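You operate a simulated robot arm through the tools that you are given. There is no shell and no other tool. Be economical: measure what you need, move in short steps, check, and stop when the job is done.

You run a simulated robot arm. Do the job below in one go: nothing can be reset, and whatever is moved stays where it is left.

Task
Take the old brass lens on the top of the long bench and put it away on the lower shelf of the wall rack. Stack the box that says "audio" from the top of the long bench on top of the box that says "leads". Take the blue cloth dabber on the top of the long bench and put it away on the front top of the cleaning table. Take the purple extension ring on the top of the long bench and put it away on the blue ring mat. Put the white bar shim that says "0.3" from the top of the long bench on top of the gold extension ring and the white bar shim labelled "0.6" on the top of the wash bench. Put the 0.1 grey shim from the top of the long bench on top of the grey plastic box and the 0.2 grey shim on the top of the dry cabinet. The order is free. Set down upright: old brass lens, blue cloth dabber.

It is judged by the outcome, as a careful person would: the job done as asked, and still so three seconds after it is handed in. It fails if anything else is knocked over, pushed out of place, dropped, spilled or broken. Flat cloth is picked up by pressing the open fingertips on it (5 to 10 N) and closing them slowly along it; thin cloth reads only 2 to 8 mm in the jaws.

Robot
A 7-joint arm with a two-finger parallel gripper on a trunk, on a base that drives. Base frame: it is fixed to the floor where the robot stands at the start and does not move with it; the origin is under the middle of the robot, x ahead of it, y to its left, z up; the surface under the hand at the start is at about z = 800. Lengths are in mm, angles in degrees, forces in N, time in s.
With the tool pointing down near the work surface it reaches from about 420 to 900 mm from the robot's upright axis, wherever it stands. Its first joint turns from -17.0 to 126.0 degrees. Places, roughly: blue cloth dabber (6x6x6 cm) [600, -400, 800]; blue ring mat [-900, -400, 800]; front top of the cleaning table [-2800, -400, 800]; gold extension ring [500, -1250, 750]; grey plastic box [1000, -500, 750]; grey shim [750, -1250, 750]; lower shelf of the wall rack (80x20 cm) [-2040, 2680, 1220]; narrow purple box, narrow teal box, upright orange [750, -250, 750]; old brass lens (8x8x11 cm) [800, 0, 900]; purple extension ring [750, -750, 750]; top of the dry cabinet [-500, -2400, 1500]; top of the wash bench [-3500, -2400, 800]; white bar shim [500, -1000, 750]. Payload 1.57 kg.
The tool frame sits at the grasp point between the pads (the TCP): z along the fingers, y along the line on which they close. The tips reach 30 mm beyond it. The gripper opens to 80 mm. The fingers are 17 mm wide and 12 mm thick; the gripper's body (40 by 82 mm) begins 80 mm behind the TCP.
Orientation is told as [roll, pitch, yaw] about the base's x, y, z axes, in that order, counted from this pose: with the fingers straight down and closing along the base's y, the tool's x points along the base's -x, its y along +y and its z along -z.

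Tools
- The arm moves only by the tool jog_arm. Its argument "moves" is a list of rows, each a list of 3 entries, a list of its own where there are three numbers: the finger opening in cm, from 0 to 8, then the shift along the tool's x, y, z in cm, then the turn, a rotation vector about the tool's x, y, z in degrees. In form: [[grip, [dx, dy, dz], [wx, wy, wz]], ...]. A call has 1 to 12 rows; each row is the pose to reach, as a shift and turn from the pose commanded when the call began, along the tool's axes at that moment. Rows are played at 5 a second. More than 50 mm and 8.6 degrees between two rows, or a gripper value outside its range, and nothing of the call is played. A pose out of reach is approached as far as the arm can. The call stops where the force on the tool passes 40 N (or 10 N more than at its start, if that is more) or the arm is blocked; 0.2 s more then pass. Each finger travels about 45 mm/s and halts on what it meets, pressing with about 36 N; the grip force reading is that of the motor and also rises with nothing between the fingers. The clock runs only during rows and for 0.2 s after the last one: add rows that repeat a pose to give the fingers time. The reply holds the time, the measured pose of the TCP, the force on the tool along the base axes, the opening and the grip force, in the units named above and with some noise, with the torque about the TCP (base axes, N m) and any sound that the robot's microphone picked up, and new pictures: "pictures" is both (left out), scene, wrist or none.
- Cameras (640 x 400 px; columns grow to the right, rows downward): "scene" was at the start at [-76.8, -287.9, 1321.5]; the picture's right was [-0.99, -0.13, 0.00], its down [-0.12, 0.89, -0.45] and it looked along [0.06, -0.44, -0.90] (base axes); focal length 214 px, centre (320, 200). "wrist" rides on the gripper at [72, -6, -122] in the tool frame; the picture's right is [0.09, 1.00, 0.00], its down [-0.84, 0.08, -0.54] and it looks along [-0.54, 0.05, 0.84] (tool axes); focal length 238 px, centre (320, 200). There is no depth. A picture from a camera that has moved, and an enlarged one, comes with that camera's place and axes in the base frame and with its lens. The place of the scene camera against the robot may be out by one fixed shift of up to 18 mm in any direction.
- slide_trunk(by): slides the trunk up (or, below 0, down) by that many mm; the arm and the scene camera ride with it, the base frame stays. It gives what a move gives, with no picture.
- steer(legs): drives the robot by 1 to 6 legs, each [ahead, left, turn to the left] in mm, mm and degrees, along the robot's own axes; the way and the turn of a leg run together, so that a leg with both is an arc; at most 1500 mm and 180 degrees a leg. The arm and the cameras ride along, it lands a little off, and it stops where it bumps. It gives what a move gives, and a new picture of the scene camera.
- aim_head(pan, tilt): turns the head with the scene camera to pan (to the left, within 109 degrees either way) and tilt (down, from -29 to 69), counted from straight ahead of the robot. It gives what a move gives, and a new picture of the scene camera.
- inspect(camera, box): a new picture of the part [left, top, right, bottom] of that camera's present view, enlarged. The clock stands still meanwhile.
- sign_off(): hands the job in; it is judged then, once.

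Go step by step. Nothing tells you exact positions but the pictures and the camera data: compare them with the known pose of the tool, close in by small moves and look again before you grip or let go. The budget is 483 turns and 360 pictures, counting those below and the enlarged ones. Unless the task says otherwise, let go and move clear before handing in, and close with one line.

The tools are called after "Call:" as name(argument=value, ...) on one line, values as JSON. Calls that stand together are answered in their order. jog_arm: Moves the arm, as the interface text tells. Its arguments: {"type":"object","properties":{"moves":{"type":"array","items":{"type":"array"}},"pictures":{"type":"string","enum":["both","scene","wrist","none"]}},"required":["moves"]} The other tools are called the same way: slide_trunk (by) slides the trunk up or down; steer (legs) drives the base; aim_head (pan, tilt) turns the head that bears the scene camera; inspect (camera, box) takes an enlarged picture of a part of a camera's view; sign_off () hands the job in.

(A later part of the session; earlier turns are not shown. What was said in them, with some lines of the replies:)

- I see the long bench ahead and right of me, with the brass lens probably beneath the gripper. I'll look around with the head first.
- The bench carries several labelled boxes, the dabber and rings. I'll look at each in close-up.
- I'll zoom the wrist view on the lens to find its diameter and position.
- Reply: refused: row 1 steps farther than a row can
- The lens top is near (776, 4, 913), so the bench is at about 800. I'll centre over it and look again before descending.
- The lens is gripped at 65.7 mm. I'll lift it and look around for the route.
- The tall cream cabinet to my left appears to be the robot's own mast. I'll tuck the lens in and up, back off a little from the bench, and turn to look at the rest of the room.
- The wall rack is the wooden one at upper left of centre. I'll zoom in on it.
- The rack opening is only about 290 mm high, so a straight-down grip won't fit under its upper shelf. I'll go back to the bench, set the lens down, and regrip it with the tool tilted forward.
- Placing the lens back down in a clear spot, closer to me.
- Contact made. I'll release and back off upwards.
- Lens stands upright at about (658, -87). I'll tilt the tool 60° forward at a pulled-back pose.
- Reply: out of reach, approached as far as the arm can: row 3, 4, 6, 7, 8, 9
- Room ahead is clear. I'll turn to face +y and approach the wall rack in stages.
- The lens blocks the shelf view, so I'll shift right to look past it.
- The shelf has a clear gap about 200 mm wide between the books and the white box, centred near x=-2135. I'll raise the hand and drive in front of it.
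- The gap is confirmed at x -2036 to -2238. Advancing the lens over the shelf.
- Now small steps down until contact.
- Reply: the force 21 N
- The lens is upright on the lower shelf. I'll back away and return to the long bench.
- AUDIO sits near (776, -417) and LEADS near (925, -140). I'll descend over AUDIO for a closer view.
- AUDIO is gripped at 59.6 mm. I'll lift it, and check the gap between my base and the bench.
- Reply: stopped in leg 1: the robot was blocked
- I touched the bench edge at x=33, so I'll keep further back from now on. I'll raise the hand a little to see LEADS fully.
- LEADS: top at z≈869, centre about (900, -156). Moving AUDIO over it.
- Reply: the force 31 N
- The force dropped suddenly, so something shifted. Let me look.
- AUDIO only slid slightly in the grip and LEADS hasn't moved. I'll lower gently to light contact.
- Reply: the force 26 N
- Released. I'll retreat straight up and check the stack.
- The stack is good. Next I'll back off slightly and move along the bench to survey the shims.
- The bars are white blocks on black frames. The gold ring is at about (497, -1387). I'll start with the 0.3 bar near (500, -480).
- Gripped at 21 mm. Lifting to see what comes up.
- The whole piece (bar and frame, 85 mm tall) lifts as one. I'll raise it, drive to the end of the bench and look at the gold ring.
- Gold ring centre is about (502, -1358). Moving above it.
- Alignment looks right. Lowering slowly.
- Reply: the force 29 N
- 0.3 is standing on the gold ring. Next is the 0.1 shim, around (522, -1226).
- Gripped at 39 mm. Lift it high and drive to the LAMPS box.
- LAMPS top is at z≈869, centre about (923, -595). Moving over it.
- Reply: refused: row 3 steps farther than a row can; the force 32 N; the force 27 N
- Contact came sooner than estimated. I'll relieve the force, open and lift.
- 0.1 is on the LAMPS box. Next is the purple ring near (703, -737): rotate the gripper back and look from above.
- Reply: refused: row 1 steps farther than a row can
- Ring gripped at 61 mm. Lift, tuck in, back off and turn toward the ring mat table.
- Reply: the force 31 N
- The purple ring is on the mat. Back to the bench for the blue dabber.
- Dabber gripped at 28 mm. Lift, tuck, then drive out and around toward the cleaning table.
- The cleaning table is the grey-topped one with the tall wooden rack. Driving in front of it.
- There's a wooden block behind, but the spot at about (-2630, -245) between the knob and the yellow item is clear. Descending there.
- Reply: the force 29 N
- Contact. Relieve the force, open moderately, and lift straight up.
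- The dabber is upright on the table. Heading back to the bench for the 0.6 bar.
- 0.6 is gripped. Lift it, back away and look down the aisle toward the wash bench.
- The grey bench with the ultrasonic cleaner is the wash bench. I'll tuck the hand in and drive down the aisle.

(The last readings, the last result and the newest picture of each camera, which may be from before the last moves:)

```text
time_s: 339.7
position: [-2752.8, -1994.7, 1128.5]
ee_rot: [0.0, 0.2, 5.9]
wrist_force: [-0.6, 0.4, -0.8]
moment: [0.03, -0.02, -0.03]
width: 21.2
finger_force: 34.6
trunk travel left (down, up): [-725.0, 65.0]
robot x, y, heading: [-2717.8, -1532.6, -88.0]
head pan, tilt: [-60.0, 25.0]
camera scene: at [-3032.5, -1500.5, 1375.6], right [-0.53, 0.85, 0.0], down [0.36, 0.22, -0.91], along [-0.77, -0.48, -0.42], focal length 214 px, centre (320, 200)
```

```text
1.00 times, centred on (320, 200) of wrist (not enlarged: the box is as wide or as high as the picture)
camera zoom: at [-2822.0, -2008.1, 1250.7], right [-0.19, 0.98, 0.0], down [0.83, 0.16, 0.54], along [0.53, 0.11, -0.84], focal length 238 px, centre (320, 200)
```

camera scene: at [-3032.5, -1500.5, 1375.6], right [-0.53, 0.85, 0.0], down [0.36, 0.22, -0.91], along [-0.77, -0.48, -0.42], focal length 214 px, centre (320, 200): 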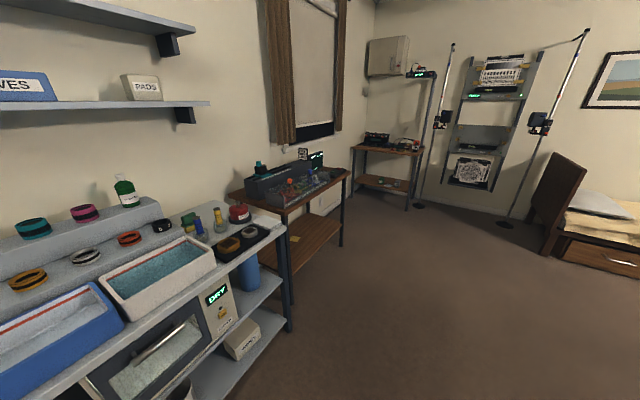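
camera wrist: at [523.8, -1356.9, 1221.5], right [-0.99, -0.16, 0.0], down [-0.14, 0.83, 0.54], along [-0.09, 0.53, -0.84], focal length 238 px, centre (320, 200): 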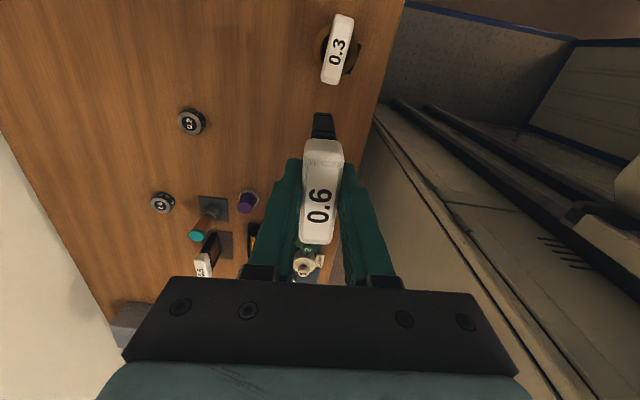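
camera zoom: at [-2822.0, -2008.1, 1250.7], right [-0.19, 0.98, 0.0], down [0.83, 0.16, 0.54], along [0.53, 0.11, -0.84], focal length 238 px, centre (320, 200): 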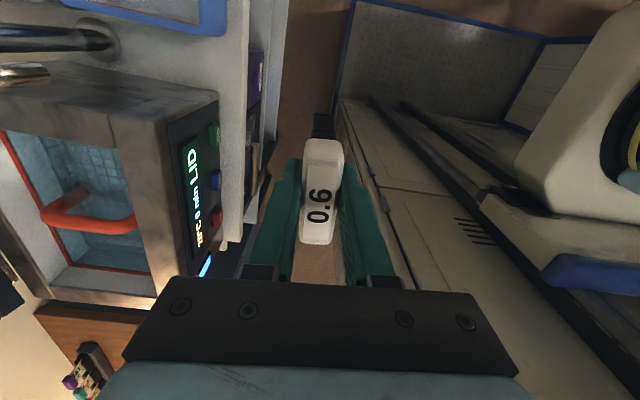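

Call:
inspect(camera="scene", box=[0, 160, 320, 360])

Call:
aim_head(pan=-25, tilt=45)

```text
2.00 times, centred on (160, 260) of scene
camera zoom: at [-3032.5, -1500.5, 1375.6], right [-0.53, 0.85, 0.0], down [0.36, 0.22, -0.91], along [-0.77, -0.48, -0.42], focal length 429 px, centre (640, 80)
```

zoom: 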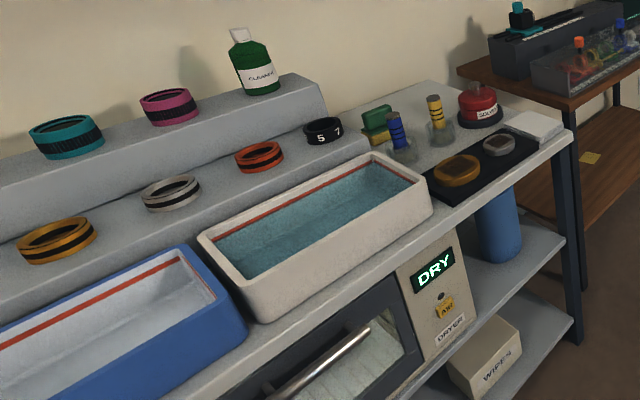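

```text
time_s: 340.7
position: [-2752.2, -1994.5, 1129.4]
ee_rot: [0.0, 0.0, 5.9]
wrist_force: [-1.0, 0.6, -0.4]
moment: [-0.01, -0.03, 0.0]
width: 21.3
finger_force: 34.8
trunk travel left (down, up): [-725.0, 65.0]
robot x, y, heading: [-2718.7, -1531.2, -88.4]
head pan, tilt: [-25.0, 45.0]
camera scene: at [-2986.3, -1526.6, 1345.0], right [-0.92, 0.39, 0.0], down [0.28, 0.65, -0.71], along [-0.28, -0.65, -0.71], focal length 214 px, centre (320, 200)
```

scene: 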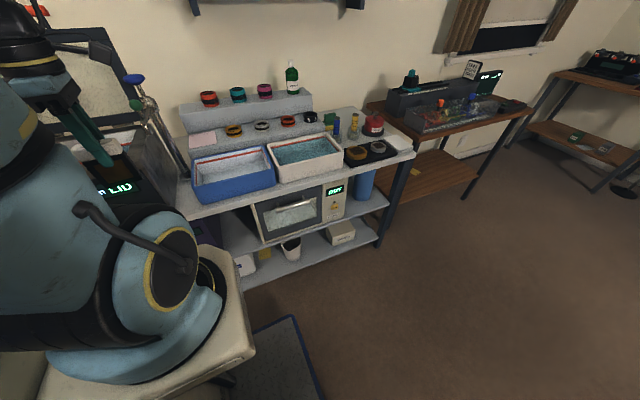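

Call:
inspect(camera="scene", box=[300, 90, 430, 190])

Call:
inspect(camera="scene", box=[170, 80, 330, 220])

```text
4.00 times, centred on (365, 140) of scene
camera zoom: at [-2986.3, -1526.6, 1345.0], right [-0.92, 0.39, 0.0], down [0.28, 0.65, -0.71], along [-0.28, -0.65, -0.71], focal length 858 px, centre (140, 440)
```

zoom: 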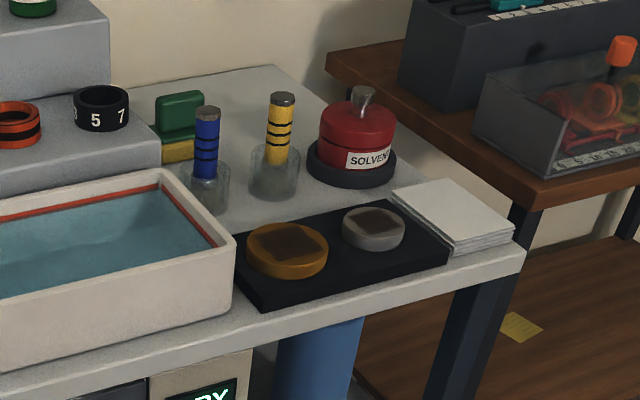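

```text
2.86 times, centred on (250, 150) of scene
camera zoom: at [-2986.3, -1526.6, 1345.0], right [-0.92, 0.39, 0.0], down [0.28, 0.65, -0.71], along [-0.28, -0.65, -0.71], focal length 613 px, centre (520, 343)
```

zoom: 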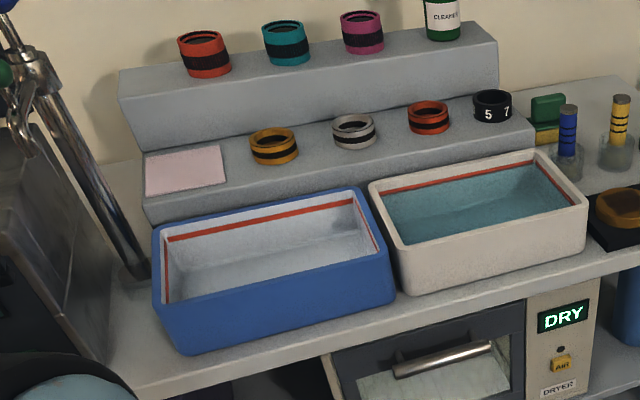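

Right-back area of the wash bench, around (-3570, -2490), is free. I'll drive in front of it.

Call:
steer(legs=[[0, 0, -1.6], [0, -850, 0]])

Call:
aim_head(pan=-5, tilt=40)

```text
time_s: 345.6
position: [-3608.5, -1997.9, 1129.2]
ee_rot: [0.0, 0.1, 4.4]
wrist_force: [0.3, 0.7, -0.1]
moment: [-0.05, -0.01, -0.02]
width: 21.4
finger_force: 34.1
trunk travel left (down, up): [-725.0, 65.0]
robot x, y, heading: [-3561.5, -1534.7, -89.7]
head pan, tilt: [-25.0, 45.0]
camera scene: at [-3829.9, -1524.4, 1345.0], right [-0.91, 0.42, 0.0], down [0.29, 0.64, -0.71], along [-0.29, -0.64, -0.71], focal length 214 px, centre (320, 200)
```

scene: 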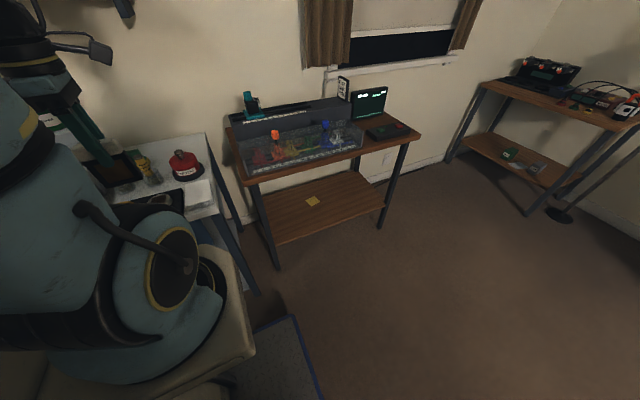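

```text
time_s: 346.4
position: [-3607.5, -1998.5, 1130.1]
ee_rot: [0.0, 0.2, 4.3]
wrist_force: [-0.1, -0.3, -0.5]
moment: [0.01, 0.01, -0.02]
width: 21.3
finger_force: 34.3
trunk travel left (down, up): [-725.0, 65.0]
robot x, y, heading: [-3560.3, -1530.7, -89.6]
head pan, tilt: [-5.0, 40.0]
camera scene: at [-3802.9, -1535.3, 1352.2], right [-1.0, 0.08, 0.0], down [0.05, 0.64, -0.77], along [-0.06, -0.76, -0.64], focal length 214 px, centre (320, 200)
```

scene: 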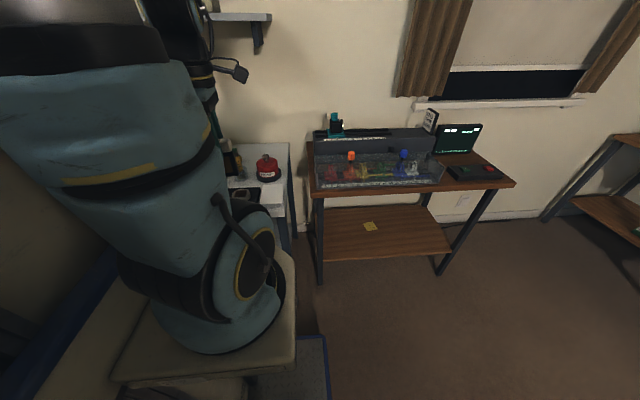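

Call:
steer(legs=[[180, 0, 0]])

Call:
jog_arm(moves=[[1, [0, -4, 0], [0, 0, 0]], [1, [0, -8, 0], [0, 0, 0]], [1, [0, -12, 0], [0, 0, 0]], [1, [0, -16, 0], [0, 0, 0]], [1, [0, -20, 0], [0, 0, 0]], [1, [0, -20, 0], [0, 0, 0]]], pictures="both")

```text
time_s: 347.9
position: [-3607.0, -2178.3, 1129.9]
ee_rot: [0.0, 0.1, 4.4]
wrist_force: [-0.5, 0.3, -0.9]
moment: [-0.03, 0.0, 0.06]
width: 21.6
finger_force: 34.8
trunk travel left (down, up): [-725.0, 65.0]
robot x, y, heading: [-3555.4, -1716.2, -89.7]
head pan, tilt: [-5.0, 40.0]
camera scene: at [-3801.7, -1715.8, 1352.2], right [-1.0, 0.08, 0.0], down [0.05, 0.64, -0.77], along [-0.06, -0.76, -0.64], focal length 214 px, centre (320, 200)
```

scene: 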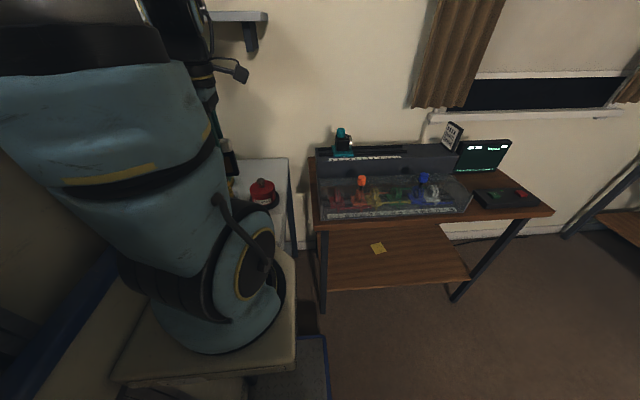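

```text
time_s: 349.3
position: [-3589.4, -2378.2, 1131.6]
ee_rot: [0.0, 0.0, 4.4]
wrist_force: [-0.5, -0.6, -0.8]
moment: [0.0, 0.01, 0.0]
width: 21.4
finger_force: 34.3
trunk travel left (down, up): [-725.0, 65.0]
robot x, y, heading: [-3562.5, -1714.2, -89.5]
head pan, tilt: [-5.0, 40.0]
camera scene: at [-3801.7, -1715.8, 1352.2], right [-1.0, 0.08, 0.0], down [0.05, 0.64, -0.77], along [-0.06, -0.76, -0.64], focal length 214 px, centre (320, 200)
camera wrist: at [-3659.8, -2390.4, 1251.9], right [-0.17, 0.99, 0.0], down [0.83, 0.14, 0.54], along [0.53, 0.09, -0.84], focal length 238 px, centre (320, 200)
```

scene: 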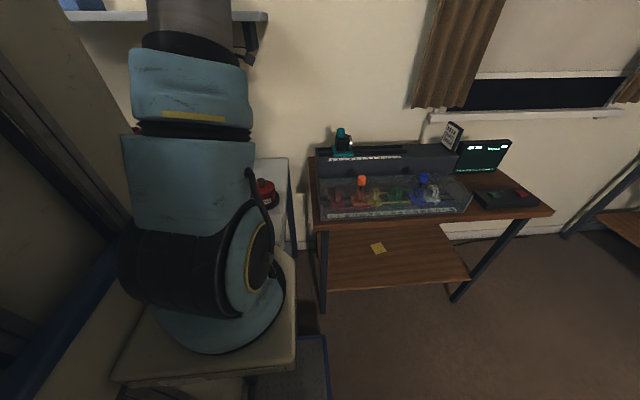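
wrist: 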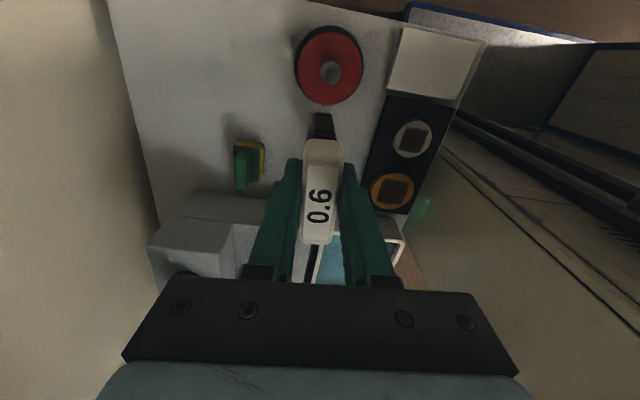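

Call:
jog_arm(moves=[[1, [-0.3, -4, 0], [0, 0, 0]], [1, [-0.6, -8, 0], [0, 0, 0]], [1, [-1, -12.8, 0], [0, 0, 0]], [1, [-1, -12.8, 5], [0, 0, 0]], [1, [-1, -12.8, 10], [0, 0, 0]], [1, [-1, -12.8, 15], [0, 0, 0]], [1, [-1, -12.8, 20], [0, 0, 0]], [1, [-1, -12.8, 22], [0, 0, 0]], [1, [-1, -12.8, 22], [0, 0, 0]]], pictures="both")

```text
time_s: 351.3
position: [-3573.5, -2505.6, 908.1]
ee_rot: [0.1, 0.1, 4.3]
wrist_force: [0.4, 0.6, -0.6]
moment: [0.01, 0.0, -0.01]
width: 21.5
finger_force: 34.5
trunk travel left (down, up): [-725.0, 65.0]
robot x, y, heading: [-3560.0, -1716.8, -89.8]
head pan, tilt: [-5.0, 40.0]
camera scene: at [-3801.7, -1715.9, 1352.2], right [-1.0, 0.08, 0.0], down [0.05, 0.64, -0.77], along [-0.06, -0.76, -0.64], focal length 214 px, centre (320, 200)
camera wrist: at [-3643.5, -2517.2, 1029.2], right [-0.17, 0.99, 0.0], down [0.83, 0.14, 0.54], along [0.53, 0.09, -0.84], focal length 238 px, centre (320, 200)
```

scene: 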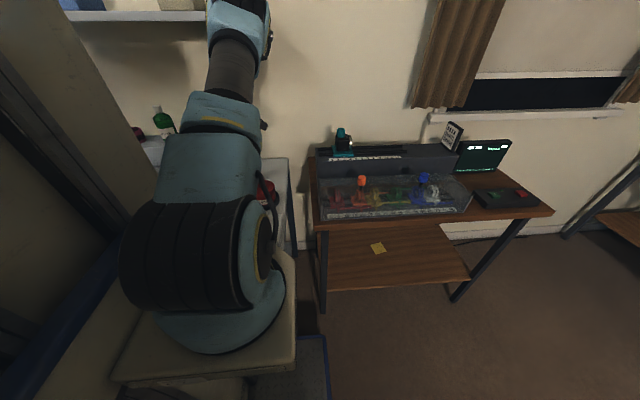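
wrist: 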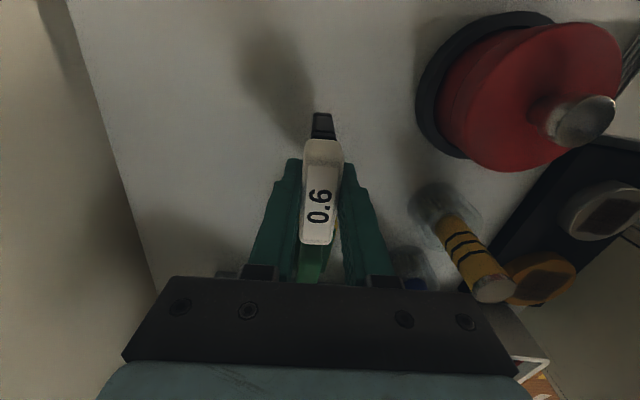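

Call:
jog_arm(moves=[[1, [0, 0, 1], [0, 0, 0]], [1, [0, 0, 2], [0, 0, 0]], [1, [0, 0, 2.4], [0, 0, 0]]], pictures="none")

```text
time_s: 352.1
position: [-3574.0, -2504.7, 885.1]
ee_rot: [-0.1, 0.1, 4.4]
wrist_force: [-0.2, 0.0, -1.6]
moment: [-0.02, -0.01, 0.0]
width: 21.3
finger_force: 34.7
trunk travel left (down, up): [-725.0, 65.0]
robot x, y, heading: [-3559.2, -1714.0, -89.5]
head pan, tilt: [-5.0, 40.0]
```

Call:
jog_arm(moves=[[1, [0, 0, 0.2], [0, 0, 0]], [1, [0, 0, 0.4], [0, 0, 0]]], pictures="none")

```text
time_s: 352.7
position: [-3573.9, -2504.6, 882.3]
ee_rot: [0.1, 0.1, 4.4]
wrist_force: [0.7, 0.3, -0.1]
moment: [0.0, -0.02, 0.0]
width: 21.3
finger_force: 34.3
trunk travel left (down, up): [-725.0, 65.0]
robot x, y, heading: [-3558.8, -1717.2, -89.6]
head pan, tilt: [-5.0, 40.0]
```

Call:
jog_arm(moves=[[1, [0, 0, 0.2], [0, 0, 0]], [1, [0, 0, 0.4], [0, 0, 0]]], pictures="none")

```text
time_s: 353.3
position: [-3572.3, -2506.0, 880.4]
ee_rot: [-0.2, 0.1, 4.4]
wrist_force: [-0.6, 3.5, 14.9]
moment: [0.26, 0.09, -0.01]
width: 21.1
finger_force: 34.2
trunk travel left (down, up): [-725.0, 65.0]
robot x, y, heading: [-3560.5, -1709.8, -89.4]
head pan, tilt: [-5.0, 40.0]
```

Call:
jog_arm(moves=[[1, [0, 0, 0.05], [0, 0, 0]], [1, [0, 0, -0.1], [0, 0, 0]], [2.6, [0, 0, -0.1], [0, 0, 0]], [3.5, [0, 0, -0.1], [0, 0, 0]], [4.5, [0, 0, -0.1], [0, 0, 0]], [4.5, [0, 0, -3], [0, 0, 0]], [4.5, [0, 0, -8], [0, 0, 0]], [4.5, [0, 0, -13], [0, 0, 0]], [4.5, [0, 0, -17], [0, 0, 0]]], pictures="wrist")

```text
time_s: 355.3
position: [-3571.1, -2507.1, 1048.0]
ee_rot: [0.0, 0.1, 4.5]
wrist_force: [0.1, -0.2, -1.3]
moment: [0.0, -0.01, 0.0]
width: 44.9
finger_force: 0.1
trunk travel left (down, up): [-725.0, 65.0]
robot x, y, heading: [-3560.3, -1712.6, -89.6]
head pan, tilt: [-5.0, 40.0]
camera wrist: at [-3642.2, -2518.4, 1169.4], right [-0.17, 0.99, 0.0], down [0.83, 0.14, 0.54], along [0.53, 0.09, -0.84], focal length 238 px, centre (320, 200)
```

wrist: 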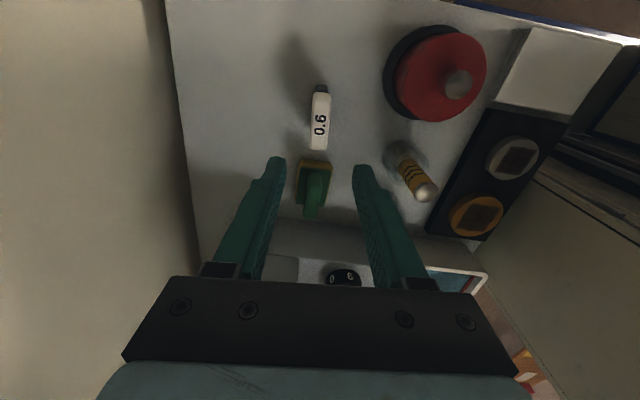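

0.6 stands on the wash bench. Last is the 0.2 shim; returning to the long bench.

Call:
jog_arm(moves=[[4.5, [0, 4, -2], [0, 0, 0]], [4.5, [0, 8, -4], [0, 0, 0]], [4.5, [0, 12, -6], [0, 0, 0]], [4.5, [0, 16.5, -7], [0, 0, 0]], [4.5, [0, 21, -7], [0, 0, 0]], [4.5, [0, 25.5, -7], [0, 0, 0]], [6, [0, 30, -7], [0, 0, 0]], [8, [0, 33, -7], [0, 0, 0]]], pictures="none")

Call:
aim_head(pan=-10, tilt=20)

Call:
steer(legs=[[-180, 0, 0], [0, 1450, 0], [0, 1450, 0]])

```text
time_s: 357.1
position: [-3598.0, -2176.4, 1117.2]
ee_rot: [0.1, 0.1, 4.4]
wrist_force: [0.0, -0.2, 0.2]
moment: [0.04, 0.01, 0.03]
width: 80.1
finger_force: 0.1
trunk travel left (down, up): [-725.0, 65.0]
robot x, y, heading: [-3556.0, -1717.0, -89.7]
head pan, tilt: [-5.0, 40.0]
```

```text
time_s: 357.9
position: [-3597.7, -2176.3, 1117.2]
ee_rot: [-0.1, 0.1, 4.3]
wrist_force: [0.0, 0.9, -0.3]
moment: [0.01, 0.01, -0.01]
width: 79.7
finger_force: 0.0
trunk travel left (down, up): [-725.0, 65.0]
robot x, y, heading: [-3559.7, -1713.5, -89.4]
head pan, tilt: [-10.0, 20.0]
camera scene: at [-3810.4, -1722.9, 1383.6], right [-0.99, 0.17, 0.0], down [0.06, 0.34, -0.94], along [-0.16, -0.93, -0.34], focal length 214 px, centre (320, 200)
```

scene: 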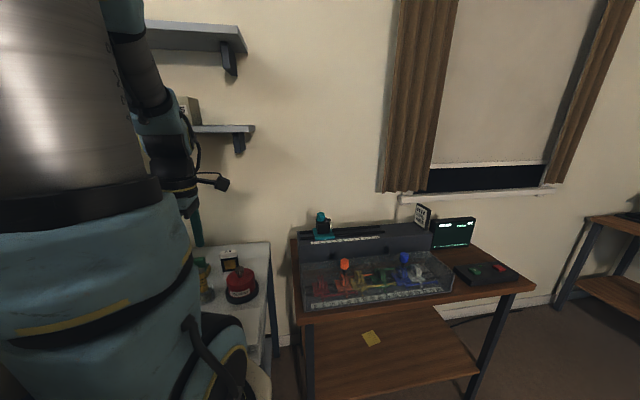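

```text
time_s: 373.1
position: [-728.2, -2070.1, 1117.1]
ee_rot: [0.0, 0.1, 0.4]
wrist_force: [-0.5, 0.4, 0.5]
moment: [0.01, -0.01, 0.02]
width: 80.0
finger_force: 0.2
trunk travel left (down, up): [-725.0, 65.0]
robot x, y, heading: [-659.1, -1609.0, -93.7]
head pan, tilt: [-10.0, 20.0]
camera scene: at [-909.2, -1603.5, 1383.6], right [-0.97, 0.23, 0.0], down [0.08, 0.33, -0.94], along [-0.22, -0.91, -0.34], focal length 214 px, centre (320, 200)
```

scene: 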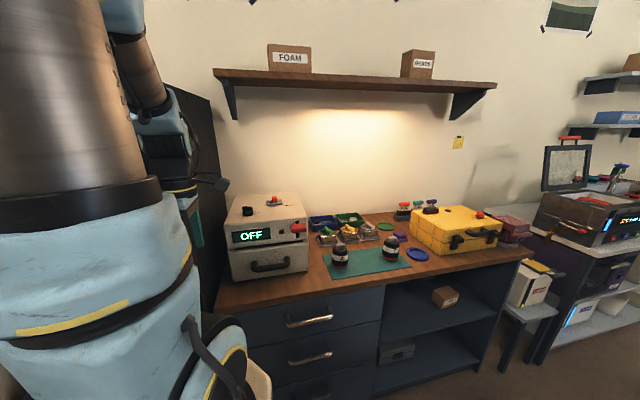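

Call:
steer(legs=[[-60, 0, 0], [0, 0, 93.7], [550, 0, 0], [0, 320, 0]])

Call:
inspect(camera="wrist", box=[0, 0, 640, 400])

```text
time_s: 382.5
position: [367.5, -1268.4, 1116.9]
ee_rot: [0.0, 0.2, 94.5]
wrist_force: [0.6, 0.1, 1.2]
moment: [-0.02, 0.04, 0.04]
width: 80.0
finger_force: 0.2
trunk travel left (down, up): [-725.0, 65.0]
robot x, y, heading: [-99.0, -1227.5, 0.3]
head pan, tilt: [-10.0, 20.0]
camera scene: at [-86.0, -1472.0, 1383.6], right [-0.17, -0.99, 0.0], down [-0.34, 0.06, -0.94], along [0.93, -0.16, -0.34], focal length 214 px, centre (320, 200)
```

scene: 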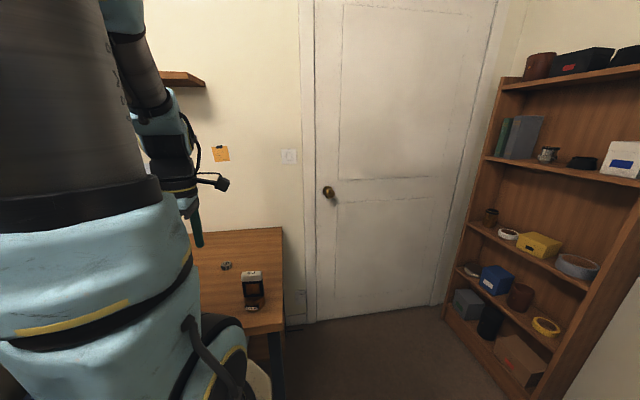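

```text
1.00 times, centred on (320, 200) of wrist (not enlarged: the box is as wide or as high as the picture)
camera zoom: at [381.3, -1339.0, 1237.7], right [-0.99, -0.17, 0.0], down [-0.14, 0.83, 0.54], along [-0.09, 0.53, -0.84], focal length 238 px, centre (320, 200)
```

zoom: 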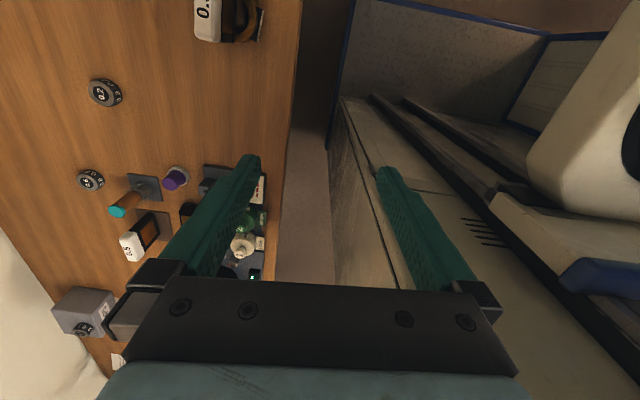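

Call:
steer(legs=[[70, 0, 0]])

Call:
jog_arm(moves=[[8, [-0.3, -4, 0], [0, 0, 0]], [8, [-0.6, -8, 0], [0, 0, 0]], [8, [-0.9, -12, 0], [0, 0, 0]], [8, [-1.2, -16, 2], [0, 0, 0]], [8, [-1.5, -20, 4], [0, 0, 0]], [8, [-1.8, -24, 6], [0, 0, 0]], [8, [-2.4, -28, 8], [0, 0, 0]], [8, [-2.4, -28, 12.5], [0, 0, 0]], [8, [-2.4, -28, 16], [0, 0, 0]], [8, [-2.4, -28, 16], [0, 0, 0]]], pictures="wrist")

Call:
inspect(camera="wrist", box=[220, 80, 420, 205])

```text
time_s: 383.6
position: [438.8, -1269.1, 1116.9]
ee_rot: [0.1, 0.1, 94.3]
wrist_force: [-1.0, 0.6, -0.3]
moment: [-0.01, 0.0, 0.04]
width: 79.8
finger_force: 0.0
trunk travel left (down, up): [-725.0, 65.0]
robot x, y, heading: [-21.8, -1229.1, 0.5]
head pan, tilt: [-10.0, 20.0]
camera scene: at [-15.1, -1471.6, 1383.7], right [-0.17, -0.99, 0.0], down [-0.34, 0.06, -0.94], along [0.93, -0.16, -0.34], focal length 214 px, centre (320, 200)
```

scene: 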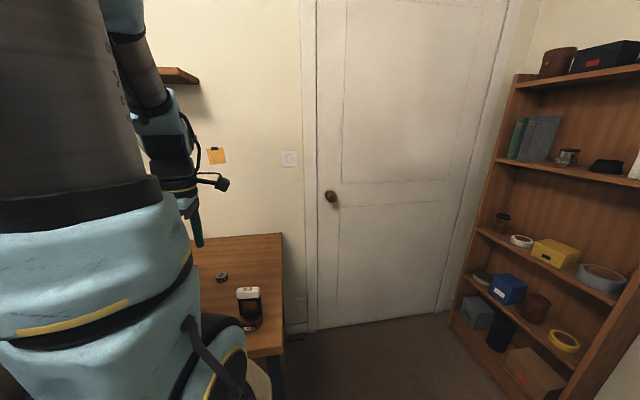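

```text
time_s: 385.8
position: [719.3, -1224.4, 955.2]
ee_rot: [0.0, 0.1, 94.2]
wrist_force: [-0.5, 0.2, 0.9]
moment: [-0.01, 0.01, -0.01]
width: 79.8
finger_force: 0.1
trunk travel left (down, up): [-725.0, 65.0]
robot x, y, heading: [-22.2, -1230.5, -0.0]
head pan, tilt: [-10.0, 20.0]
camera wrist: at [731.1, -1295.3, 1076.2], right [-0.99, -0.17, 0.0], down [-0.14, 0.83, 0.54], along [-0.09, 0.53, -0.84], focal length 238 px, centre (320, 200)
```

wrist: 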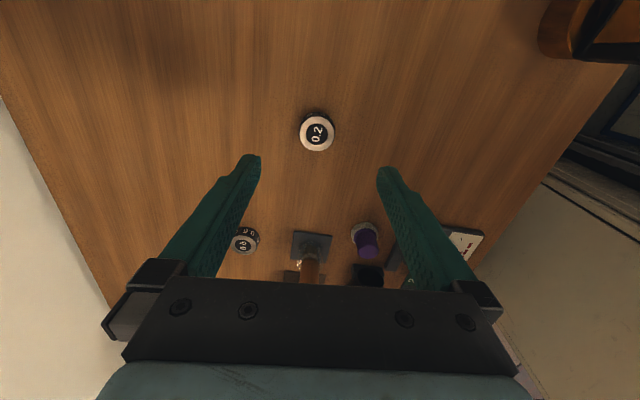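

```text
3.20 times, centred on (320, 142) of wrist
camera zoom: at [731.1, -1295.3, 1076.2], right [-0.99, -0.17, 0.0], down [-0.14, 0.83, 0.54], along [-0.09, 0.53, -0.84], focal length 763 px, centre (320, 384)
```

zoom: 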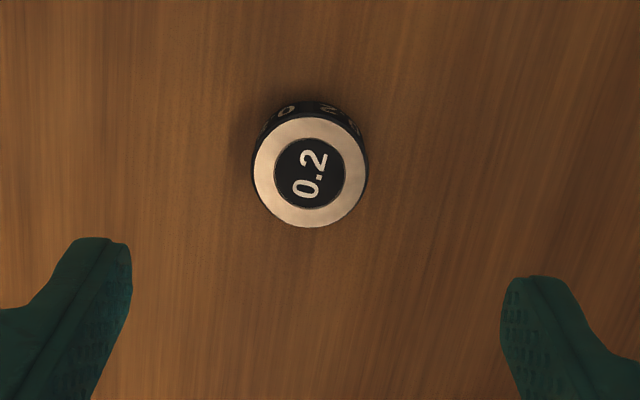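

Call:
jog_arm(moves=[[7, [-0.65, -0.28, 4], [0, 0, 0]], [6, [-0.65, -0.28, 8], [0, 0, 0]], [6, [-0.65, -0.28, 11], [0, 0, 0]], [6, [-0.65, -0.28, 11.9], [0, 0, 0]], [4, [-0.65, -0.28, 11.9], [0, 0, 0]], [2.5, [-0.65, -0.28, 11.9], [0, 0, 0]], [2.5, [-0.65, -0.28, 11.9], [0, 0, 0]]], pictures="wrist")

```text
time_s: 387.4
position: [718.7, -1217.5, 837.1]
ee_rot: [0.0, 0.2, 94.3]
wrist_force: [0.8, -0.3, 0.7]
moment: [-0.03, 0.02, 0.0]
width: 38.9
finger_force: 27.5
trunk travel left (down, up): [-725.0, 65.0]
robot x, y, heading: [-23.7, -1231.8, 0.3]
head pan, tilt: [-10.0, 20.0]
camera wrist: at [732.2, -1288.0, 957.8], right [-0.99, -0.17, 0.0], down [-0.14, 0.83, 0.54], along [-0.09, 0.53, -0.84], focal length 238 px, centre (320, 200)
```

wrist: 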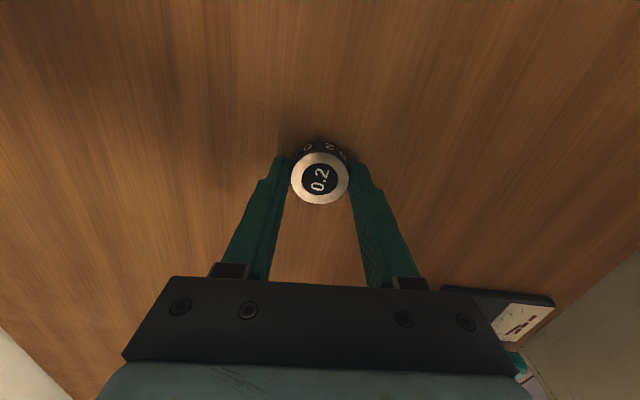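

Call:
jog_arm(moves=[[2.5, [0, 0, -1], [0, 0, 0]], [2.5, [0, 0, -5.5], [0, 0, 0]], [2.5, [0, 0, -10], [0, 0, 0]], [2.5, [0, 0, -14.5], [0, 0, 0]], [2.5, [0, 2, -19], [0, 0, 0]], [2.5, [0, 5, -23], [0, 0, 0]], [2.5, [0, 8, -26.5], [0, 0, 0]], [2.5, [0, 11, -30], [0, 0, 0]], [2.5, [0, 14, -33.5], [0, 0, 0]], [2.5, [0, 17, -37], [0, 0, 0]], [2.5, [0, 20, -40], [0, 0, 0]], [2.5, [0, 20, -40], [0, 0, 0]]], pictures="none")

Call:
slide_trunk(by=60)

Call:
aim_head(pan=-60, tilt=5)

Call:
steer(legs=[[-95, 0, 0], [0, 0, -45]])

```text
time_s: 390.0
position: [519.6, -1231.1, 1238.5]
ee_rot: [0.0, 0.1, 94.3]
wrist_force: [0.0, 0.1, -0.3]
moment: [-0.02, 0.0, 0.03]
width: 38.7
finger_force: 35.6
trunk travel left (down, up): [-725.0, 65.0]
robot x, y, heading: [-22.4, -1231.9, 0.4]
head pan, tilt: [-10.0, 20.0]
```

```text
time_s: 391.0
position: [519.2, -1231.1, 1298.6]
ee_rot: [-0.1, 0.0, 94.4]
wrist_force: [-0.2, 0.4, -1.5]
moment: [0.0, 0.0, 0.0]
width: 38.4
finger_force: 35.9
trunk travel left (down, up): [-785.0, 5.0]
robot x, y, heading: [-22.9, -1235.7, 0.4]
head pan, tilt: [-10.0, 20.0]
```

```text
time_s: 392.1
position: [519.5, -1231.3, 1298.2]
ee_rot: [-0.1, 0.1, 94.3]
wrist_force: [-0.3, -0.1, 0.1]
moment: [-0.02, 0.0, 0.01]
width: 38.3
finger_force: 35.3
trunk travel left (down, up): [-785.0, 5.0]
robot x, y, heading: [-22.9, -1227.3, 0.2]
head pan, tilt: [-60.0, 5.0]
camera scene: at [-60.4, -1535.2, 1468.0], right [-0.86, -0.51, 0.0], down [-0.04, 0.08, -1.0], along [0.5, -0.86, -0.09], focal length 214 px, centre (320, 200)
```

scene: 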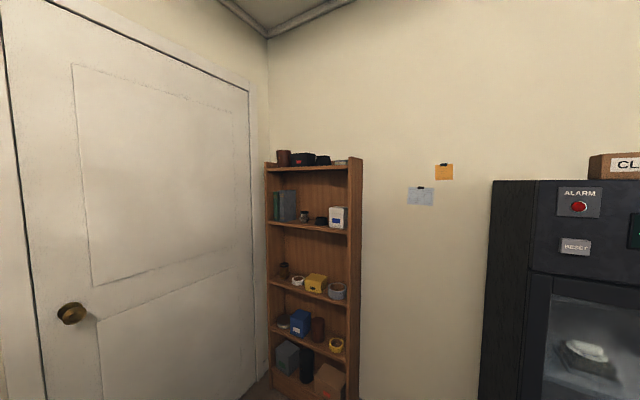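

```text
time_s: 395.3
position: [263.8, -1615.4, 1298.5]
ee_rot: [0.0, 0.1, 49.0]
wrist_force: [0.0, -0.6, -0.9]
moment: [-0.02, -0.02, 0.02]
width: 38.5
finger_force: 35.9
trunk travel left (down, up): [-785.0, 5.0]
robot x, y, heading: [-119.0, -1233.9, -45.0]
head pan, tilt: [-60.0, 5.0]
camera scene: at [-365.0, -1421.0, 1468.0], right [-0.97, 0.26, 0.0], down [0.02, 0.08, -1.0], along [-0.26, -0.96, -0.09], focal length 214 px, centre (320, 200)
```

scene: 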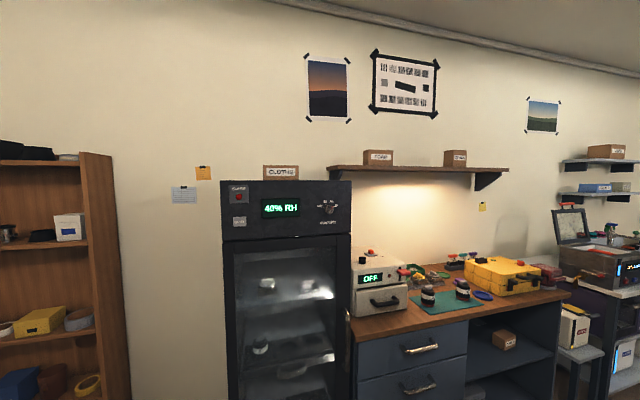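

Call:
jog_arm(moves=[[2.5, [0, 0, -4.5], [0, 0, 0]], [2.5, [0, 0, -9], [0, 0, 0]], [2.5, [0, 0, -13.5], [0, 0, 0]], [2.5, [0, 0, -18], [0, 0, 0]], [2.5, [0, 0, -22.5], [0, 0, 0]], [2.5, [0, 0, -27], [0, 0, 0]], [2.5, [0, 0, -27], [0, 0, 0]]], pictures="none")

Call:
steer(legs=[[0, 0, -45], [0, -500, 0], [250, 0, 0]])

Call:
inspect(camera="wrist", box=[0, 0, 640, 400])

```text
time_s: 396.9
position: [266.2, -1615.7, 1564.9]
ee_rot: [-0.2, 0.1, 49.1]
wrist_force: [-0.1, 0.2, -0.7]
moment: [0.03, 0.04, 0.0]
width: 38.3
finger_force: 35.4
out of reach, approached as far as the arm can: row 6, 7
trunk travel left (down, up): [-785.0, 5.0]
robot x, y, heading: [-119.1, -1228.1, -45.0]
head pan, tilt: [-60.0, 5.0]
```

```text
time_s: 400.9
position: [-391.7, -1771.4, 1565.7]
ee_rot: [-0.3, 0.1, 1.8]
wrist_force: [0.1, -0.3, 0.2]
moment: [0.01, -0.01, 0.0]
width: 38.2
finger_force: 36.0
trunk travel left (down, up): [-785.0, 5.0]
robot x, y, heading: [-371.7, -1228.8, -92.0]
head pan, tilt: [-60.0, 5.0]
stopped in leg 2: the robot was blocked; the commanded pose is now the measured one
camera scene: at [-681.4, -1178.3, 1468.0], right [-0.47, 0.88, 0.0], down [0.08, 0.04, -1.0], along [-0.88, -0.47, -0.09], focal length 214 px, centre (320, 200)
```

scene: 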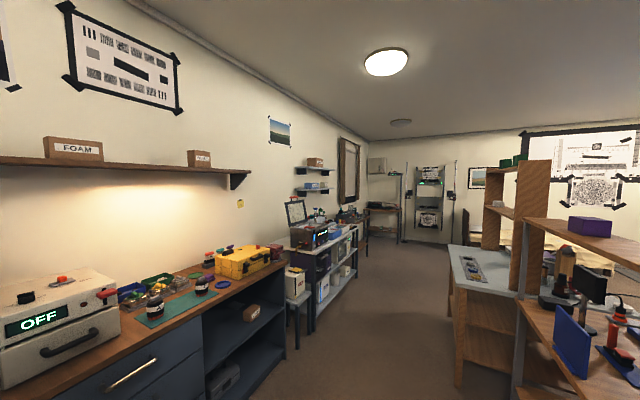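

```text
1.00 times, centred on (320, 200) of wrist (not enlarged: the box is as wide or as high as the picture)
camera zoom: at [-462.1, -1778.9, 1686.8], right [-0.12, 0.99, 0.0], down [0.83, 0.11, 0.54], along [0.54, 0.06, -0.84], focal length 238 px, centre (320, 200)
```

zoom: 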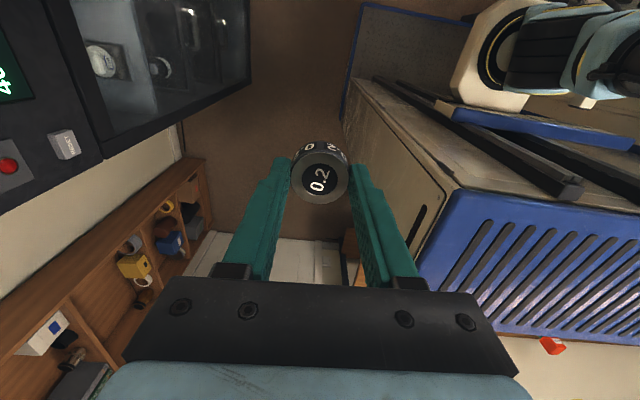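

I bumped the corner of the ring-mat table. Let me check nothing fell over.

Call:
aim_head(pan=-109, tilt=40)

```text
time_s: 402.1
position: [-391.6, -1769.4, 1565.2]
ee_rot: [-0.2, 0.1, 1.8]
wrist_force: [-0.3, -0.3, 0.1]
moment: [0.0, -0.01, 0.01]
width: 38.2
finger_force: 36.3
trunk travel left (down, up): [-785.0, 5.0]
robot x, y, heading: [-369.5, -1226.6, -91.9]
head pan, tilt: [-108.9, 40.0]
camera scene: at [-679.7, -1104.9, 1412.3], right [0.36, 0.93, 0.0], down [0.6, -0.23, -0.77], along [-0.72, 0.27, -0.64], focal length 214 px, centre (320, 200)
```

scene: 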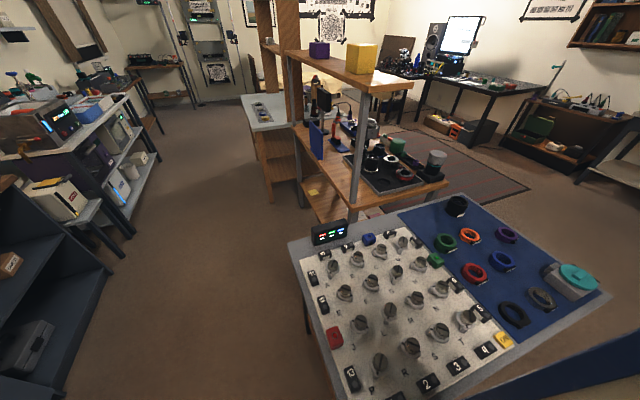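

Everything's still in place. I'll move clear of it and approach the cabinet properly.

Call:
aim_head(pan=-20, tilt=15)

Call:
steer(legs=[[0, 50, 0], [330, 0, 2], [0, -270, 0]])

Call:
inspect(camera="wrist", box=[0, 0, 640, 400])

```text
time_s: 403.7
position: [-391.8, -1771.6, 1565.6]
ee_rot: [-0.3, 0.1, 1.8]
wrist_force: [-0.5, 0.0, -1.3]
moment: [-0.03, -0.01, 0.0]
width: 38.1
finger_force: 36.1
trunk travel left (down, up): [-785.0, 5.0]
robot x, y, heading: [-369.9, -1227.6, -92.0]
head pan, tilt: [-20.0, 15.0]
camera scene: at [-635.4, -1221.7, 1451.8], right [-0.93, 0.38, 0.0], down [0.1, 0.24, -0.97], along [-0.36, -0.9, -0.26], focal length 214 px, centre (320, 200)
```

scene: 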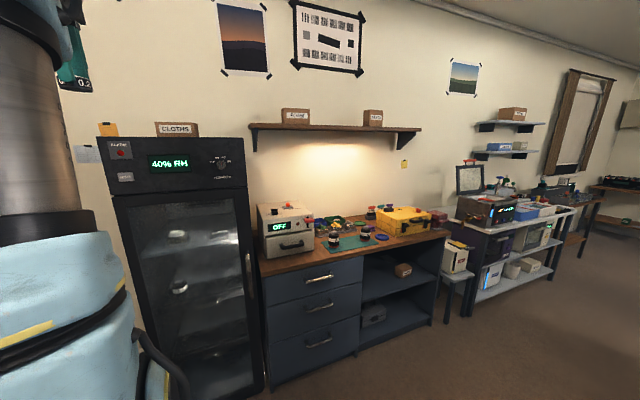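

```text
time_s: 407.9
position: [-597.8, -2097.9, 1565.8]
ee_rot: [-0.2, 0.0, 3.6]
wrist_force: [0.3, 0.4, -0.7]
moment: [0.03, 0.01, 0.02]
width: 38.5
finger_force: 35.9
trunk travel left (down, up): [-785.0, 5.0]
robot x, y, heading: [-591.8, -1554.4, -90.3]
head pan, tilt: [-20.0, 15.0]
camera scene: at [-857.7, -1556.9, 1451.8], right [-0.94, 0.35, 0.0], down [0.09, 0.24, -0.97], along [-0.33, -0.91, -0.26], focal length 214 px, centre (320, 200)
```

scene: 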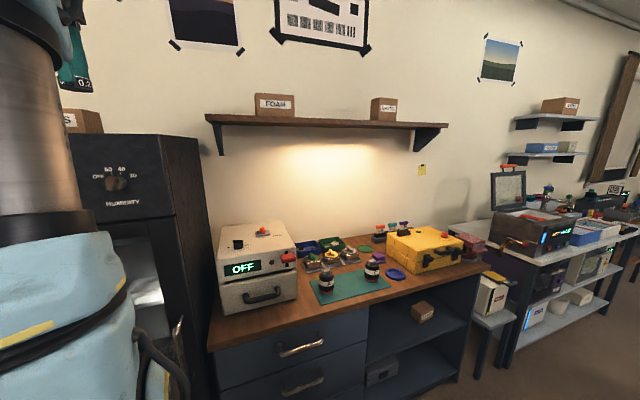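

```text
1.00 times, centred on (320, 200) of wrist (not enlarged: the box is as wide or as high as the picture)
camera zoom: at [-667.1, -2108.6, 1686.8], right [-0.15, 0.99, 0.0], down [0.83, 0.13, 0.54], along [0.53, 0.08, -0.84], focal length 238 px, centre (320, 200)
```

zoom: 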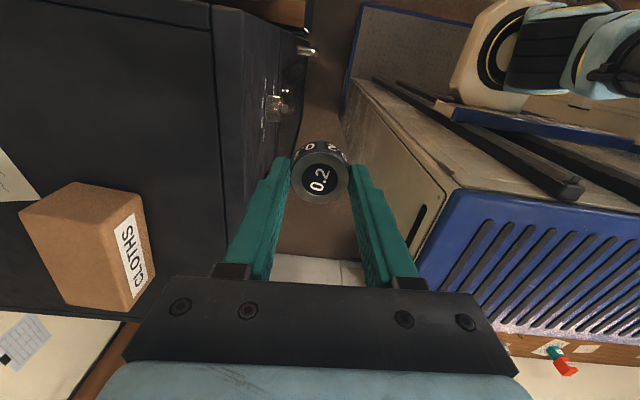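

The cabinet top is clear around (-620, -2290), right of the CLOTHS box. Driving closer.

Call:
steer(legs=[[165, 0, 0]])

Call:
inspect(camera="wrist", box=[0, 0, 640, 400])

```text
time_s: 409.4
position: [-597.8, -2264.2, 1565.2]
ee_rot: [-0.3, 0.0, 3.6]
wrist_force: [0.3, -0.3, -0.7]
moment: [-0.01, 0.01, 0.0]
width: 38.2
finger_force: 36.2
trunk travel left (down, up): [-785.0, 5.0]
robot x, y, heading: [-589.7, -1719.4, -90.2]
head pan, tilt: [-20.0, 15.0]
camera scene: at [-858.6, -1723.4, 1451.8], right [-0.94, 0.35, 0.0], down [0.09, 0.24, -0.97], along [-0.33, -0.91, -0.26], focal length 214 px, centre (320, 200)
```

scene: 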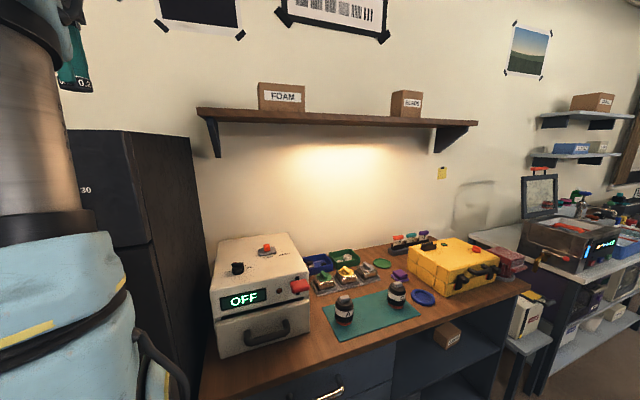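

```text
1.00 times, centred on (320, 200) of wrist (not enlarged: the box is as wide or as high as the picture)
camera zoom: at [-668.3, -2275.1, 1686.9], right [-0.15, 0.99, 0.0], down [0.83, 0.13, 0.54], along [0.53, 0.08, -0.84], focal length 238 px, centre (320, 200)
```

zoom: 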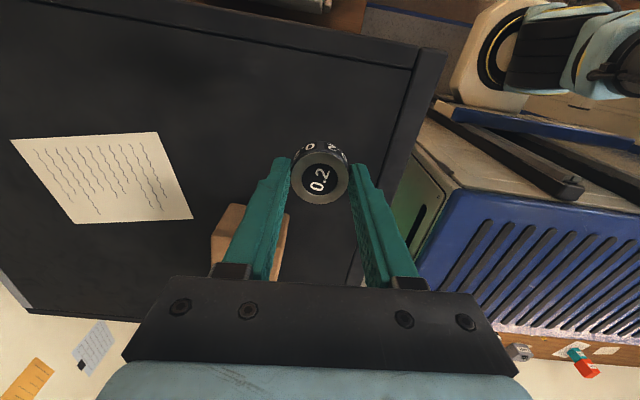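

Call:
jog_arm(moves=[[2.5, [0.7, 0, 1.5], [0, 0, 0]], [2.5, [1.3, -0.5, 3], [0, 0, 0]], [2.5, [1.3, -0.5, 4.3], [0, 0, 0]], [2.5, [1.3, -0.5, 4.3], [0, 0, 0]]], pictures="wrist")

```text
time_s: 410.4
position: [-610.7, -2269.2, 1523.5]
ee_rot: [-0.3, 0.2, 3.5]
wrist_force: [0.4, 0.4, -0.4]
moment: [0.0, -0.02, 0.01]
width: 38.4
finger_force: 36.2
trunk travel left (down, up): [-785.0, 5.0]
robot x, y, heading: [-592.7, -1716.5, -90.3]
head pan, tilt: [-20.0, 15.0]
camera wrist: at [-680.3, -2280.8, 1643.6], right [-0.15, 0.99, 0.0], down [0.83, 0.13, 0.54], along [0.53, 0.08, -0.84], focal length 238 px, centre (320, 200)
```

wrist: 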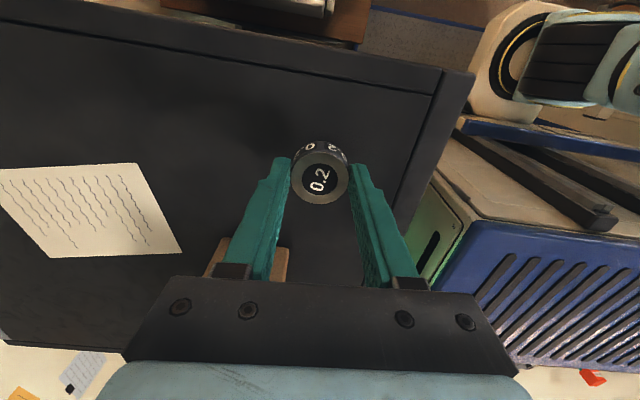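

Call:
jog_arm(moves=[[2.5, [0, 0, 0.4], [0, 0, 0]], [2.5, [0, 0, 0.8], [0, 0, 0]], [2.5, [0, 0, 1.2], [0, 0, 0]]], pictures="none")

```text
time_s: 411.2
position: [-610.1, -2270.6, 1511.8]
ee_rot: [-0.3, 0.1, 3.6]
wrist_force: [0.7, 1.4, -0.5]
moment: [0.01, 0.01, 0.0]
width: 38.2
finger_force: 36.2
trunk travel left (down, up): [-785.0, 5.0]
robot x, y, heading: [-592.4, -1723.2, -90.1]
head pan, tilt: [-20.0, 15.0]
```

Call:
jog_arm(moves=[[2.5, [0, 0, 0.25], [0, 0, 0]], [2.5, [0, 0, 0.5], [0, 0, 0]]], pictures="none")

```text
time_s: 411.8
position: [-610.7, -2272.3, 1506.4]
ee_rot: [-0.2, 0.1, 3.7]
wrist_force: [0.4, -0.4, -1.3]
moment: [0.0, 0.01, 0.0]
width: 38.2
finger_force: 36.1
trunk travel left (down, up): [-785.0, 5.0]
robot x, y, heading: [-588.8, -1724.4, -90.3]
head pan, tilt: [-20.0, 15.0]
```

Call:
jog_arm(moves=[[2.5, [0, 0, 0.2], [0, 0, 0]], [2.5, [0, 0, 0.4], [0, 0, 0]]], pictures="none")

```text
time_s: 412.4
position: [-611.9, -2270.8, 1502.3]
ee_rot: [-0.2, 0.1, 3.6]
wrist_force: [-0.6, -0.5, -1.0]
moment: [-0.02, -0.01, 0.01]
width: 38.2
finger_force: 35.9
trunk travel left (down, up): [-785.0, 5.0]
robot x, y, heading: [-592.6, -1720.7, -90.2]
head pan, tilt: [-20.0, 15.0]
```

Call:
jog_arm(moves=[[2.5, [0, 0, 0.2], [0, 0, 0]], [2.5, [0, 0, 0.4], [0, 0, 0]]], pictures="wrist")

```text
time_s: 413.0
position: [-610.5, -2270.0, 1497.4]
ee_rot: [-0.3, 0.1, 3.7]
wrist_force: [0.6, 0.4, -1.0]
moment: [-0.03, 0.01, 0.01]
width: 38.2
finger_force: 35.6
trunk travel left (down, up): [-785.0, 5.0]
robot x, y, heading: [-594.2, -1719.9, -90.1]
head pan, tilt: [-20.0, 15.0]
camera wrist: at [-681.1, -2281.3, 1619.1], right [-0.15, 0.99, 0.0], down [0.83, 0.13, 0.54], along [0.53, 0.08, -0.84], focal length 238 px, centre (320, 200)
```

wrist: 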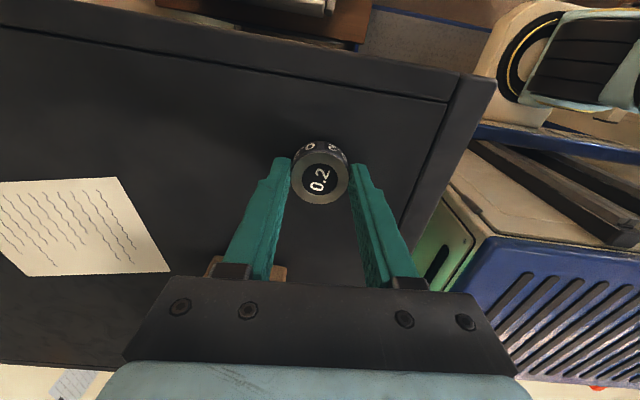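

Call:
jog_arm(moves=[[2.5, [0, 0, 0.2], [0, 0, 0]], [2.5, [0, 0, 0.4], [0, 0, 0]]], pictures="none")

```text
time_s: 413.6
position: [-610.8, -2271.2, 1496.2]
ee_rot: [-0.5, 0.1, 3.5]
wrist_force: [-0.9, -5.5, 25.2]
moment: [0.0, 0.02, 0.01]
width: 38.3
finger_force: 36.2
trunk travel left (down, up): [-785.0, 5.0]
robot x, y, heading: [-589.9, -1719.3, -90.2]
head pan, tilt: [-20.0, 15.0]
```

Contact on the cabinet top. Relieve, open and rise.

Call:
jog_arm(moves=[[2.5, [0, 0, -0.2], [0, 0, 0]], [4.4, [0, 0, -0.2], [0, 0, 0]], [5.5, [0, 0, -0.2], [0, 0, 0]], [5.5, [0, 0, -0.2], [0, 0, 0]], [5.5, [0, 0, -3], [0, 0, 0]], [5.5, [0, 0, -6], [0, 0, 0]], [5.5, [0, 0, -6], [0, 0, 0]]], pictures="wrist")

```text
time_s: 415.2
position: [-611.6, -2269.6, 1552.4]
ee_rot: [-0.2, 0.1, 3.5]
wrist_force: [0.7, -0.2, 0.6]
moment: [-0.01, -0.02, -0.01]
width: 54.9
finger_force: 0.0
trunk travel left (down, up): [-785.0, 5.0]
robot x, y, heading: [-590.9, -1722.9, -90.2]
head pan, tilt: [-20.0, 15.0]
camera wrist: at [-680.8, -2280.3, 1673.4], right [-0.15, 0.99, 0.0], down [0.83, 0.13, 0.54], along [0.53, 0.08, -0.84], focal length 238 px, centre (320, 200)
```

wrist: 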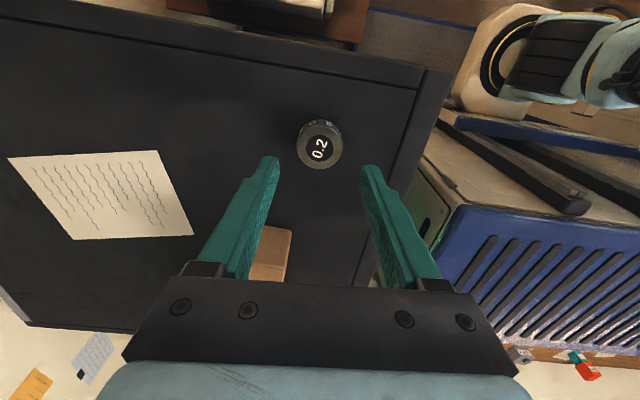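

All items are placed. I'll back clear of the cabinet.

Call:
steer(legs=[[-250, 0, 0]])

```text
time_s: 417.0
position: [-608.5, -2019.0, 1553.1]
ee_rot: [-0.2, 0.1, 3.6]
wrist_force: [-0.1, -0.2, -0.3]
moment: [0.02, -0.01, 0.0]
width: 54.9
finger_force: 0.0
trunk travel left (down, up): [-785.0, 5.0]
robot x, y, heading: [-589.3, -1472.6, -90.0]
head pan, tilt: [-20.0, 15.0]
camera scene: at [-857.6, -1473.3, 1451.8], right [-0.94, 0.35, 0.0], down [0.09, 0.24, -0.97], along [-0.33, -0.91, -0.26], focal length 214 px, centre (320, 200)
```

scene: 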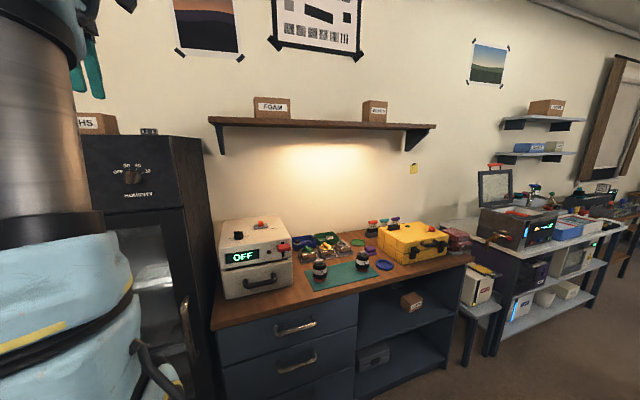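

The 0.2 shim is visible on the cabinet top and the arm is clear, so I'm handing in.

Call:
sign_off()

```text
The job is handed in.
```

All the items have been put where you asked, with the old brass lens and the blue cloth dabber set down upright. The robot nudged the long bench and the ring-mat table once each while driving, but nothing I could see moved or fell.
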